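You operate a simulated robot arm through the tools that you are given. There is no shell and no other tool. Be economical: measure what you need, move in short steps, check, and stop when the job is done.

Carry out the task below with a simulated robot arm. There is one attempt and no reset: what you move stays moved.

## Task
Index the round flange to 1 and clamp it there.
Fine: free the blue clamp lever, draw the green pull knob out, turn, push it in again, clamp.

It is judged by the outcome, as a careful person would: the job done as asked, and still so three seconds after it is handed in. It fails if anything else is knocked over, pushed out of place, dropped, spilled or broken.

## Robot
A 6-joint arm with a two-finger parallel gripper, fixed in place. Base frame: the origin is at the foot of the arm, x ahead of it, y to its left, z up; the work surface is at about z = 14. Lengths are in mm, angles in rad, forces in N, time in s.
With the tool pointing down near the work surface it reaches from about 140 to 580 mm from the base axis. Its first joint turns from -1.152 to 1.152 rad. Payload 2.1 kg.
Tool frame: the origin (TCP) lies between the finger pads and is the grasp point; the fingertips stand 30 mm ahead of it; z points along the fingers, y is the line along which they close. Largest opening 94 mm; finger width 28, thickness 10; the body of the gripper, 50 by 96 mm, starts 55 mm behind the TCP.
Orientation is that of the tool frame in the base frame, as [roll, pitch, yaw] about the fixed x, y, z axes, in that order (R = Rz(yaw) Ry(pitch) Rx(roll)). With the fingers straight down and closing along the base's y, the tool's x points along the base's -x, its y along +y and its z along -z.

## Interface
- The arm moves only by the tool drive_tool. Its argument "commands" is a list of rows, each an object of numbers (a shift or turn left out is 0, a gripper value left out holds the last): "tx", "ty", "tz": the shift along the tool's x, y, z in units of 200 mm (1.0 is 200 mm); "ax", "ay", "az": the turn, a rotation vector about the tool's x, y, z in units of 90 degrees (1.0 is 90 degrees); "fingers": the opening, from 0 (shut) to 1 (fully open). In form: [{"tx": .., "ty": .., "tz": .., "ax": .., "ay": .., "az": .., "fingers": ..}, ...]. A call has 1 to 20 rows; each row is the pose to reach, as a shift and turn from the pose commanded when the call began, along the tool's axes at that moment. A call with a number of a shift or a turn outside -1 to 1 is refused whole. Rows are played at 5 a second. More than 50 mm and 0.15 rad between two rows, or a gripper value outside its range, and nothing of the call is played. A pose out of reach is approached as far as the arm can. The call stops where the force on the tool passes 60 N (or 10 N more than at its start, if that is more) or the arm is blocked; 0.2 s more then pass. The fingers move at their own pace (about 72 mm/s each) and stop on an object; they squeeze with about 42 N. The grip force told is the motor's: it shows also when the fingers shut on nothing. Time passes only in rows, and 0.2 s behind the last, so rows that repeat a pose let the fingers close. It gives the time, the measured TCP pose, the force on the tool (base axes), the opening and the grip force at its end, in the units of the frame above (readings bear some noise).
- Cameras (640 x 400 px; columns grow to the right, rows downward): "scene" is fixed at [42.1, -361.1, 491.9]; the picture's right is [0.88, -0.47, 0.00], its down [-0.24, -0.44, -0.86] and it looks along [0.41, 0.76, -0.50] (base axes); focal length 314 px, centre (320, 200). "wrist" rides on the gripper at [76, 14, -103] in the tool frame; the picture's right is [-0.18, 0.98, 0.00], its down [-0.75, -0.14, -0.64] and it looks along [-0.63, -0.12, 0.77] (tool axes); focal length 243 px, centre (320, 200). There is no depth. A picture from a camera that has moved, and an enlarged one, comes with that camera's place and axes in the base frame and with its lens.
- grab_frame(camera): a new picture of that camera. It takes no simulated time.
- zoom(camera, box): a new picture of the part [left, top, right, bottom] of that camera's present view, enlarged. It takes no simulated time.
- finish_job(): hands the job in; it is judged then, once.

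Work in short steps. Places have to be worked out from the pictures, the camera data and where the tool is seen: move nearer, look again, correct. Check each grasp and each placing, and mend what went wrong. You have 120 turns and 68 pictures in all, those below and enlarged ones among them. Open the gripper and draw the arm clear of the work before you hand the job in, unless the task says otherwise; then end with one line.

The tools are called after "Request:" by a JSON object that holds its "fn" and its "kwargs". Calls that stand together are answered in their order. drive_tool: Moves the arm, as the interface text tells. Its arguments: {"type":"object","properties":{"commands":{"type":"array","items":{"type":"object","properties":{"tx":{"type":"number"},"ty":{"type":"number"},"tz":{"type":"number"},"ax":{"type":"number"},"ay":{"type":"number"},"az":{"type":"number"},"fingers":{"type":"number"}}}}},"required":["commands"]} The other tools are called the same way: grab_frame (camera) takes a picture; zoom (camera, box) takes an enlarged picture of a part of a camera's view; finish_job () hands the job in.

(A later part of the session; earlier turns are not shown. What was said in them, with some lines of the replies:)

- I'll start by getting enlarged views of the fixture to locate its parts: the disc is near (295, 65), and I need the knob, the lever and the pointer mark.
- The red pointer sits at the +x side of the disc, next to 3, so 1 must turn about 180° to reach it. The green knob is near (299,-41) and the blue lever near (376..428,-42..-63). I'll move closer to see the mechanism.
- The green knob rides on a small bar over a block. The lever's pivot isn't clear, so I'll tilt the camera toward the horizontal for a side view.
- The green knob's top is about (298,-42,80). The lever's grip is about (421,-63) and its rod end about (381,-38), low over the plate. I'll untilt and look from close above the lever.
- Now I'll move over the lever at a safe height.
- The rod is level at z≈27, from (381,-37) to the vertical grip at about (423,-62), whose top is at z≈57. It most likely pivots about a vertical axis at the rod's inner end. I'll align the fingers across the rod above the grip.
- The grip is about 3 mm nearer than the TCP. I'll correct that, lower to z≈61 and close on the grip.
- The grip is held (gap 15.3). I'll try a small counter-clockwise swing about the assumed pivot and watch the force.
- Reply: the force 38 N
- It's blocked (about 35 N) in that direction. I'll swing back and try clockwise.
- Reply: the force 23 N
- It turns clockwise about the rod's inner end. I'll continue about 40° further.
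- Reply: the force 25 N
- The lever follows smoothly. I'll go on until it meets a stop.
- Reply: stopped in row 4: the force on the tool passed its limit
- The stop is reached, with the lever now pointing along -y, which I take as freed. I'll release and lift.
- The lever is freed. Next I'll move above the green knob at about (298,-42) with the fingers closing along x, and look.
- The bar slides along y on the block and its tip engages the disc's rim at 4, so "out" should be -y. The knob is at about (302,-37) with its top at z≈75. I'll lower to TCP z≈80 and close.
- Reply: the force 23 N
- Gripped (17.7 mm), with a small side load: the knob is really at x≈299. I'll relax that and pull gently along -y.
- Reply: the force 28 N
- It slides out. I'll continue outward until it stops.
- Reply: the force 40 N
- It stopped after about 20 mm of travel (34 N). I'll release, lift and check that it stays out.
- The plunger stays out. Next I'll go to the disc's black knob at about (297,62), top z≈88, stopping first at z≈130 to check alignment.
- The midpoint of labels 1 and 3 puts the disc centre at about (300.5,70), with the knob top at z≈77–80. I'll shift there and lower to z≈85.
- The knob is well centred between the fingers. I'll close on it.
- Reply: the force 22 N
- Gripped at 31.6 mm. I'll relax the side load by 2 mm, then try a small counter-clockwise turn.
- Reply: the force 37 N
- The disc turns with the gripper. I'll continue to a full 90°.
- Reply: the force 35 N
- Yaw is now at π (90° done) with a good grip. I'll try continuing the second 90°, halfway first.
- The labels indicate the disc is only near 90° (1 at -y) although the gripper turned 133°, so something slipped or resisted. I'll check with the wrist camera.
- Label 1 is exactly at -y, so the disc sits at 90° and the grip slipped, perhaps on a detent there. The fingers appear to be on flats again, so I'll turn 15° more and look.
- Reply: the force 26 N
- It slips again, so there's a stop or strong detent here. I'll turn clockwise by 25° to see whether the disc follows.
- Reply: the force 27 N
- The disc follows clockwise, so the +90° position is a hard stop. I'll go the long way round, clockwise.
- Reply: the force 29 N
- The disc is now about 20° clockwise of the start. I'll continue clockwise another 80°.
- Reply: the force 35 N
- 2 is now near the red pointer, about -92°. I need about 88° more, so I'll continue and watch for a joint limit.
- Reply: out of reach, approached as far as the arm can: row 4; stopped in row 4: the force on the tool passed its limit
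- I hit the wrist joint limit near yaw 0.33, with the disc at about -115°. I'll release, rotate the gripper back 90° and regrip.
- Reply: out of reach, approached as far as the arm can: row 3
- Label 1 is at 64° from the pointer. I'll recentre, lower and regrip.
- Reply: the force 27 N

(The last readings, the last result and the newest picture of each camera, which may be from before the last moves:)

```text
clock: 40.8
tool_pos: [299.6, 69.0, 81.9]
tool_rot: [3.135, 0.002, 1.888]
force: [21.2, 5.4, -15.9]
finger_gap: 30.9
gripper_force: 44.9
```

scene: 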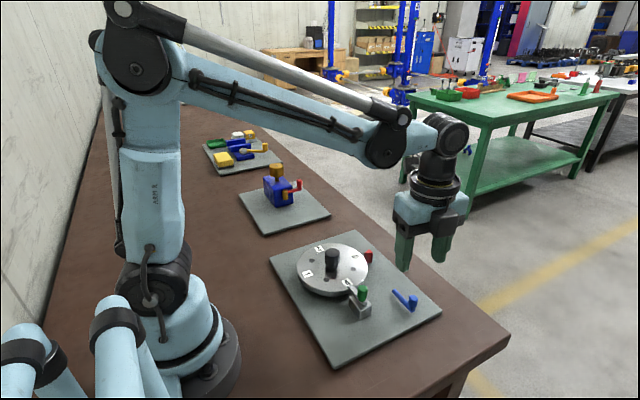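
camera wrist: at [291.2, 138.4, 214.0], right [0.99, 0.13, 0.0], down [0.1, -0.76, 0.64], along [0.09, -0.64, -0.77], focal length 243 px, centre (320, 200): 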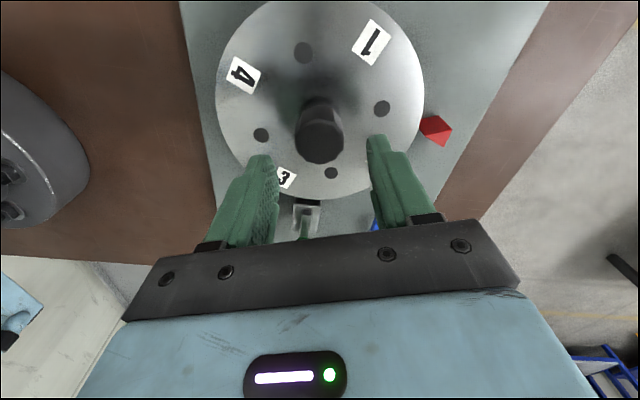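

Gripped again. I'll turn 60° clockwise (1.05 rad), then check.

Request:
{"fn": "drive_tool", "kwargs": {"commands": [{"az": 0.08}, {"az": 0.16}, {"az": 0.24}, {"az": 0.32}, {"az": 0.4}, {"az": 0.48}, {"az": 0.56}, {"az": 0.62}, {"az": 0.67}, {"az": 0.67}]}}

Request:
{"fn": "grab_frame", "kwargs": {"camera": "wrist"}}

Request:
{"fn": "zoom", "kwargs": {"camera": "scene", "box": [270, 220, 390, 310]}}

```text
clock: 43.0
tool_pos: [299.3, 69.8, 82.3]
tool_rot: [3.139, -0.004, 0.832]
force: [16.3, -6.2, -7.7]
finger_gap: 30.4
gripper_force: 44.6
```

```text
27 pictures are left
camera wrist: at [361.2, 114.5, 184.5], right [0.6, -0.8, 0.0], down [-0.61, -0.46, 0.64], along [-0.51, -0.39, -0.77], focal length 243 px, centre (320, 200)
```

wrist: 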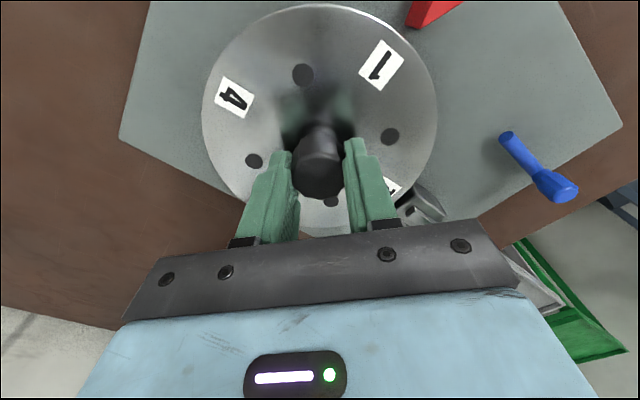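

```text
4.44 times, centred on (330, 265) of scene
camera zoom: at [42.1, -361.1, 491.9], right [0.88, -0.47, 0.0], down [-0.24, -0.44, -0.86], along [0.41, 0.76, -0.5], focal length 1398 px, centre (276, -89)
```

zoom: 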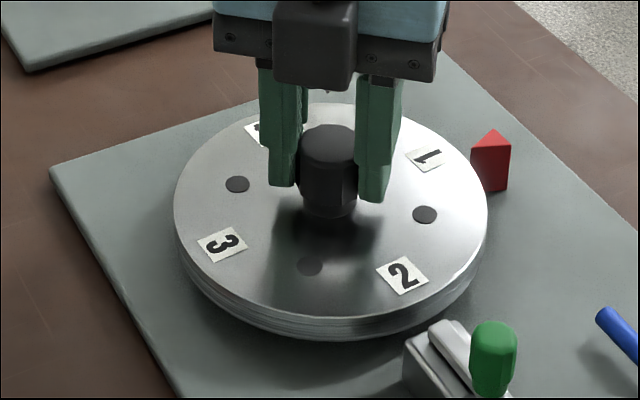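

1 is about 3° short of the pointer, judging by the starting label positions. I'll turn that remainder and compare.

Request:
{"fn": "drive_tool", "kwargs": {"commands": [{"az": 0.033}, {"az": 0.033}, {"az": 0.033}]}}

Request:
{"fn": "zoom", "kwargs": {"camera": "scene", "box": [270, 220, 390, 310]}}

```text
clock: 43.8
tool_pos: [298.7, 68.9, 81.3]
tool_rot: [3.137, -0.004, 0.785]
force: [12.6, -6.2, -31.7]
finger_gap: 30.8
gripper_force: 45.3
```

```text
4.44 times, centred on (330, 265) of scene
camera zoom: at [42.2, -361.1, 491.9], right [0.88, -0.47, 0.0], down [-0.24, -0.44, -0.86], along [0.41, 0.76, -0.5], focal length 1398 px, centre (276, -89)
```

zoom: 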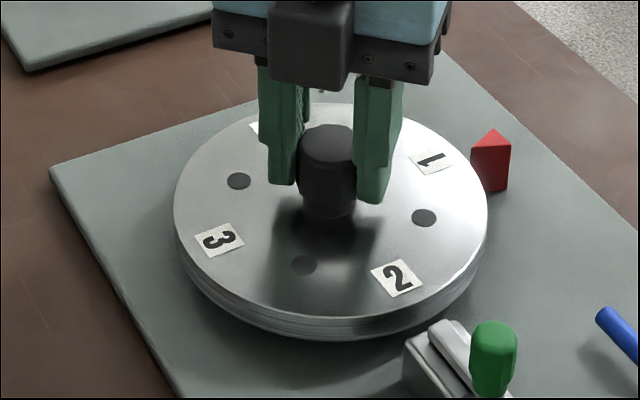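

The labels now match the original index positions within about 0.5°. I'll release, lift and verify.

Request:
{"fn": "drive_tool", "kwargs": {"commands": [{"fingers": 0.5}, {"fingers": 0.55}, {"fingers": 0.55, "tz": -0.15}, {"fingers": 0.55, "tz": -0.35}, {"fingers": 0.55, "tz": -0.48}]}}

Request:
{"fn": "zoom", "kwargs": {"camera": "scene", "box": [270, 220, 390, 310]}}

```text
clock: 45.0
tool_pos: [299.3, 69.6, 176.6]
tool_rot: [3.138, -0.004, 0.785]
force: [-0.4, -1.0, -0.3]
finger_gap: 51.4
gripper_force: 0.1
```

```text
4.44 times, centred on (330, 265) of scene
camera zoom: at [42.1, -361.1, 491.9], right [0.88, -0.47, 0.0], down [-0.24, -0.44, -0.86], along [0.41, 0.76, -0.5], focal length 1398 px, centre (276, -89)
```

zoom: 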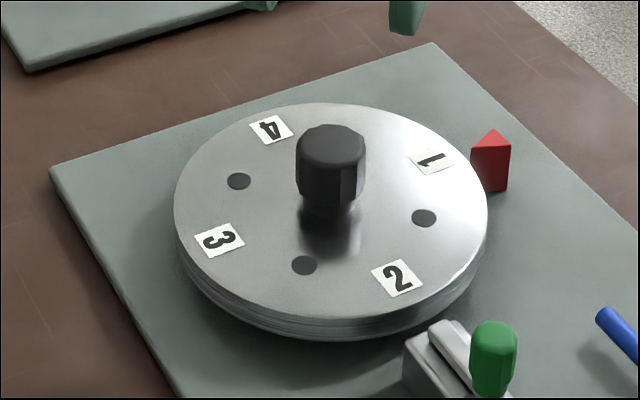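

The disc is in position. I'll move back over the green knob at about (299.5,-57) with yaw π/2.

Request:
{"fn": "drive_tool", "kwargs": {"commands": [{"tx": -0.074, "ty": 0.075, "az": -0.084}, {"tx": -0.149, "ty": 0.15, "az": -0.167}, {"tx": -0.223, "ty": 0.225, "az": -0.25}, {"tx": -0.298, "ty": 0.3, "az": -0.334}, {"tx": -0.372, "ty": 0.374, "az": -0.417}, {"tx": -0.446, "ty": 0.449, "az": -0.5}, {"tx": -0.446, "ty": 0.449, "az": -0.5, "tz": 0.2}]}}

Request:
{"fn": "grab_frame", "kwargs": {"camera": "wrist"}}

```text
clock: 46.6
tool_pos: [297.9, -57.7, 139.4]
tool_rot: [3.136, -0.001, 1.569]
force: [0.4, 1.3, 0.0]
finger_gap: 51.8
gripper_force: 0.0
```

```text
23 pictures are left
camera wrist: at [312.6, 17.3, 240.7], right [0.98, -0.18, 0.0], down [-0.14, -0.75, 0.64], along [-0.11, -0.63, -0.77], focal length 243 px, centre (320, 200)
```

wrist: 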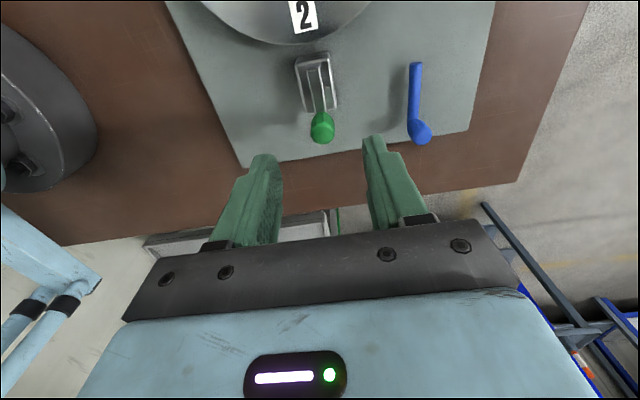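

The knob is between the fingers. I'll lower and grip it.

Request:
{"fn": "drive_tool", "kwargs": {"commands": [{"tx": 0.012, "ty": 0.007, "tz": 0.15}, {"tx": 0.012, "ty": 0.007, "tz": 0.3}, {"tx": 0.012, "ty": 0.007, "tz": 0.3}, {"tx": 0.012, "ty": 0.007, "tz": 0.3, "fingers": 0.1}, {"tx": 0.012, "ty": 0.007, "tz": 0.3, "fingers": 0.1}, {"tx": 0.012, "ty": 0.007, "tz": 0.3, "fingers": 0.1}]}}

```text
clock: 48.0
tool_pos: [299.8, -53.5, 77.2]
tool_rot: [3.137, 0.0, 1.568]
force: [3.3, 1.4, -17.1]
finger_gap: 17.6
gripper_force: 45.3
```

Gripped. I'll push it in along +y.

Request:
{"fn": "drive_tool", "kwargs": {"commands": [{"tx": 0.02}, {"tx": 0.04}, {"tx": 0.06}, {"tx": 0.08}, {"tx": 0.1}, {"tx": 0.11}, {"tx": 0.11}]}}

Request:
{"fn": "zoom", "kwargs": {"camera": "scene", "box": [290, 240, 410, 330]}}

```text
clock: 49.6
tool_pos: [299.1, -32.0, 79.9]
tool_rot: [3.14, 0.001, 1.569]
force: [-13.2, -1.0, 14.1]
finger_gap: 17.5
gripper_force: 45.1
```

```text
4.44 times, centred on (350, 285) of scene
camera zoom: at [42.1, -361.1, 491.9], right [0.88, -0.47, 0.0], down [-0.24, -0.44, -0.86], along [0.41, 0.76, -0.5], focal length 1398 px, centre (187, -178)
```

zoom: 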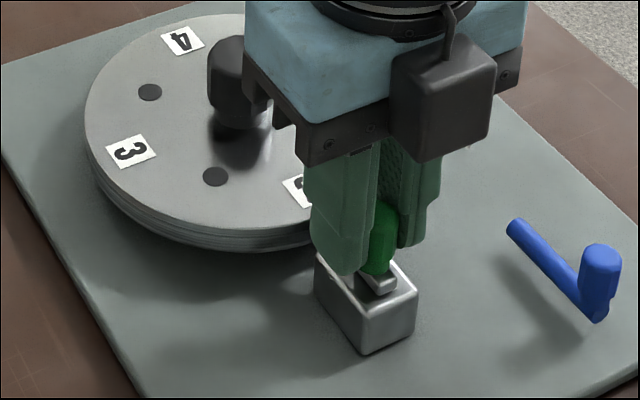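

It looks like the original seated position. I'll push a few millimetres more to confirm the stop.

Request:
{"fn": "drive_tool", "kwargs": {"commands": [{"tx": 0.02}, {"tx": 0.03}, {"tx": 0.03}]}}

```text
clock: 50.4
tool_pos: [299.7, -28.5, 79.1]
tool_rot: [3.138, 0.011, 1.567]
force: [-9.6, -34.2, -0.6]
finger_gap: 17.8
gripper_force: 45.2
```

The inner stop is reached (34 N). I'll release, lift and check.

Request:
{"fn": "drive_tool", "kwargs": {"commands": [{"tx": -0.02, "fingers": 0.4}, {"tx": -0.02, "fingers": 0.5}, {"tx": -0.02, "fingers": 0.5, "tz": -0.15}, {"tx": -0.02, "fingers": 0.5, "tz": -0.38}, {"tx": -0.02, "fingers": 0.5, "tz": -0.45}]}}

Request:
{"fn": "zoom", "kwargs": {"camera": "scene", "box": [270, 220, 430, 340]}}

Request:
{"fn": "grab_frame", "kwargs": {"camera": "wrist"}}

```text
clock: 51.6
tool_pos: [300.6, -30.9, 170.3]
tool_rot: [3.136, 0.001, 1.569]
force: [-0.7, 0.6, -0.8]
finger_gap: 46.9
gripper_force: 0.1
```

```text
3.33 times, centred on (350, 280) of scene
camera zoom: at [42.1, -361.1, 491.9], right [0.88, -0.47, 0.0], down [-0.24, -0.44, -0.86], along [0.41, 0.76, -0.5], focal length 1048 px, centre (220, -67)
```

zoom: 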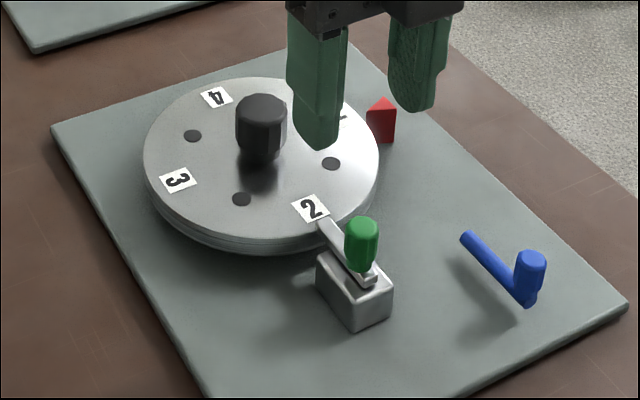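

```text
20 pictures are left
camera wrist: at [314.7, 44.7, 272.1], right [0.98, -0.19, 0.0], down [-0.15, -0.75, 0.64], along [-0.12, -0.63, -0.77], focal length 243 px, centre (320, 200)
```

wrist: 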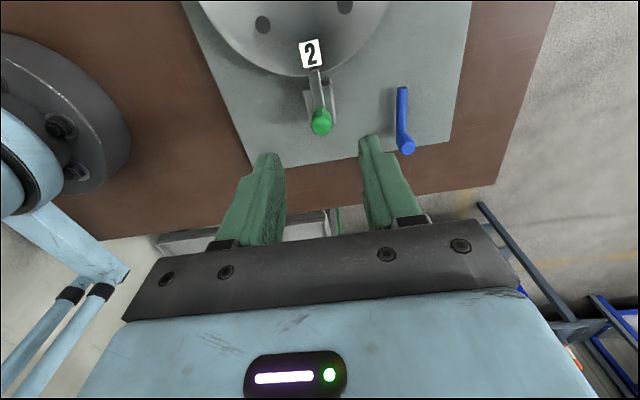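

The plunger is seated. Now the lever: I'll move above its grip at about (380,-83).

Request:
{"fn": "drive_tool", "kwargs": {"commands": [{"tx": -0.09, "ty": 0.13}, {"tx": -0.18, "ty": 0.26}, {"tx": -0.263, "ty": 0.397}, {"tx": -0.263, "ty": 0.397, "tz": 0.2}, {"tx": -0.263, "ty": 0.397, "tz": 0.36}, {"tx": -0.263, "ty": 0.397, "tz": 0.36}]}}

Request:
{"fn": "grab_frame", "kwargs": {"camera": "wrist"}}

```text
clock: 53.0
tool_pos: [379.1, -82.0, 98.5]
tool_rot: [3.136, 0.0, 1.569]
force: [-0.2, 0.4, 0.1]
finger_gap: 46.8
gripper_force: 0.0
```

```text
19 pictures are left
camera wrist: at [394.2, -7.5, 200.0], right [0.98, -0.19, 0.0], down [-0.15, -0.75, 0.64], along [-0.12, -0.63, -0.77], focal length 243 px, centre (320, 200)
```

wrist: 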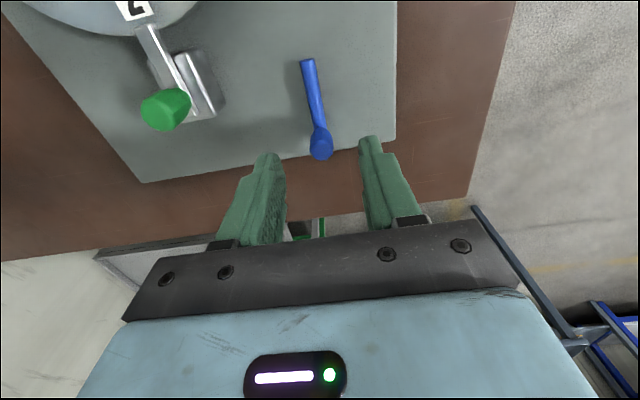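

The grip is aligned at about (381,-81). I'll lower and close.

Request:
{"fn": "drive_tool", "kwargs": {"commands": [{"ty": 0.005, "tz": 0.1}, {"ty": 0.005, "tz": 0.185}, {"ty": 0.005, "tz": 0.185}, {"ty": 0.005, "tz": 0.185, "fingers": 0.1}, {"ty": 0.005, "tz": 0.185, "fingers": 0.1}, {"ty": 0.005, "tz": 0.185, "fingers": 0.1}]}}

```text
clock: 54.4
tool_pos: [379.7, -82.5, 60.0]
tool_rot: [3.138, -0.002, 1.57]
force: [6.0, -0.1, -10.8]
finger_gap: 15.4
gripper_force: 45.2
```

Gripped. I'll swing the lever back counter-clockwise to its clamped stop.

Request:
{"fn": "drive_tool", "kwargs": {"commands": [{"tx": 0.0017, "ty": 0.0275, "az": -0.0764}, {"tx": 0.0066, "ty": 0.0547, "az": -0.1528}, {"tx": 0.0148, "ty": 0.081, "az": -0.2292}, {"tx": 0.026, "ty": 0.1062, "az": -0.3056}, {"tx": 0.04, "ty": 0.13, "az": -0.382}, {"tx": 0.057, "ty": 0.1517, "az": -0.4584}, {"tx": 0.0765, "ty": 0.1713, "az": -0.5348}, {"tx": 0.098, "ty": 0.1884, "az": -0.611}, {"tx": 0.1156, "ty": 0.1995, "az": -0.668}, {"tx": 0.1156, "ty": 0.1995, "az": -0.668}]}}

Request:
{"fn": "zoom", "kwargs": {"camera": "scene", "box": [350, 220, 470, 310]}}

```text
clock: 56.6
tool_pos: [419.8, -60.7, 59.3]
tool_rot: [-3.141, 0.001, 2.62]
force: [-13.4, 7.1, 20.0]
finger_gap: 15.3
gripper_force: 45.6
```

```text
4.44 times, centred on (410, 265) of scene
camera zoom: at [42.0, -361.1, 491.9], right [0.88, -0.47, 0.0], down [-0.24, -0.44, -0.86], along [0.41, 0.76, -0.5], focal length 1398 px, centre (-80, -89)
```

zoom: 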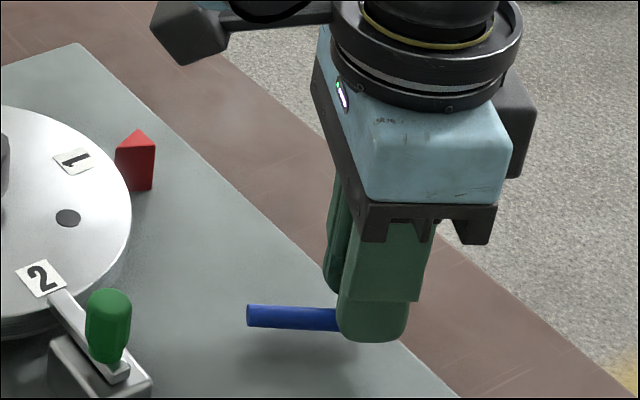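

It's back at its original position. I'll press a little further to be sure it's against the clamp stop.

Request:
{"fn": "drive_tool", "kwargs": {"commands": [{"ty": 0.016, "az": -0.03}, {"ty": 0.03, "az": -0.06}, {"ty": 0.03, "az": -0.06}]}}

```text
clock: 57.4
tool_pos: [422.1, -59.2, 60.1]
tool_rot: [-3.132, -0.002, 2.709]
force: [-34.8, -29.9, 14.1]
finger_gap: 15.2
gripper_force: 44.6
```

The lever is firmly on its stop (45 N). I'll relax, release, lift and check everything.

Request:
{"fn": "drive_tool", "kwargs": {"commands": [{"ty": -0.015}, {"ty": -0.015, "fingers": 0.4}, {"ty": -0.015, "fingers": 0.6}, {"ty": -0.015, "fingers": 0.6, "tz": -0.15}, {"ty": -0.015, "fingers": 0.6, "tz": -0.38}, {"ty": -0.015, "fingers": 0.6, "tz": -0.6}, {"ty": -0.015, "fingers": 0.6, "tz": -0.8}]}}

Request:
{"fn": "zoom", "kwargs": {"camera": "scene", "box": [260, 220, 450, 340]}}

Request:
{"fn": "grab_frame", "kwargs": {"camera": "scene"}}

```text
clock: 59.0
tool_pos: [422.7, -57.0, 220.0]
tool_rot: [3.141, 0.004, 2.711]
force: [0.7, 0.2, -1.5]
finger_gap: 56.4
gripper_force: 0.0
```

```text
3.33 times, centred on (355, 280) of scene
camera zoom: at [42.1, -361.1, 491.9], right [0.88, -0.47, 0.0], down [-0.24, -0.44, -0.86], along [0.41, 0.76, -0.5], focal length 1048 px, centre (203, -67)
```

zoom: 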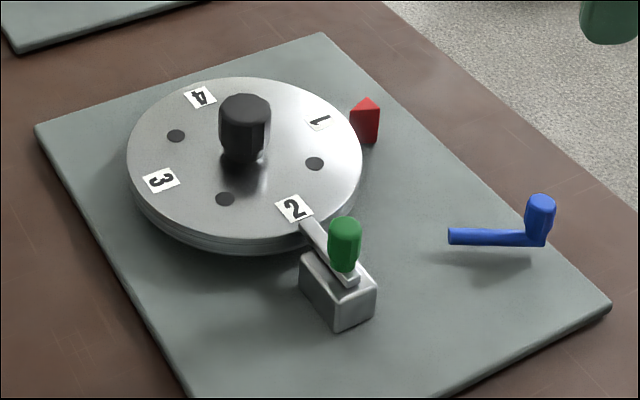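

```text
16 pictures are left
```

scene: 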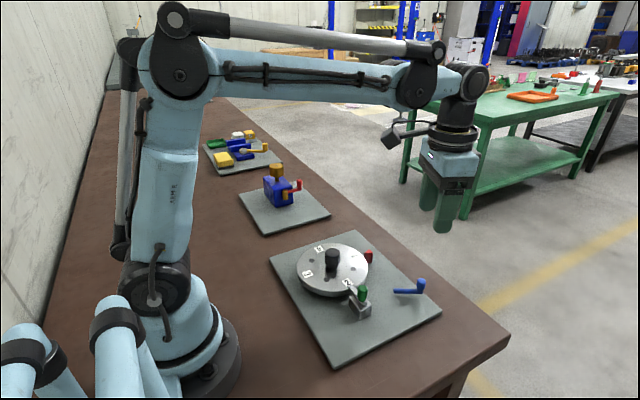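

The pictures show 1 at the red pointer, the plunger seated and the lever back in its clamped position. The gripper is open and clear of the work, so I'm handing the job in.

Request:
{"fn": "finish_job", "kwargs": {}}

```text
The job is handed in.
```

The flange is indexed to 1 at the red pointer, the green pull knob is pushed back in, and the blue lever is clamped against its stop.
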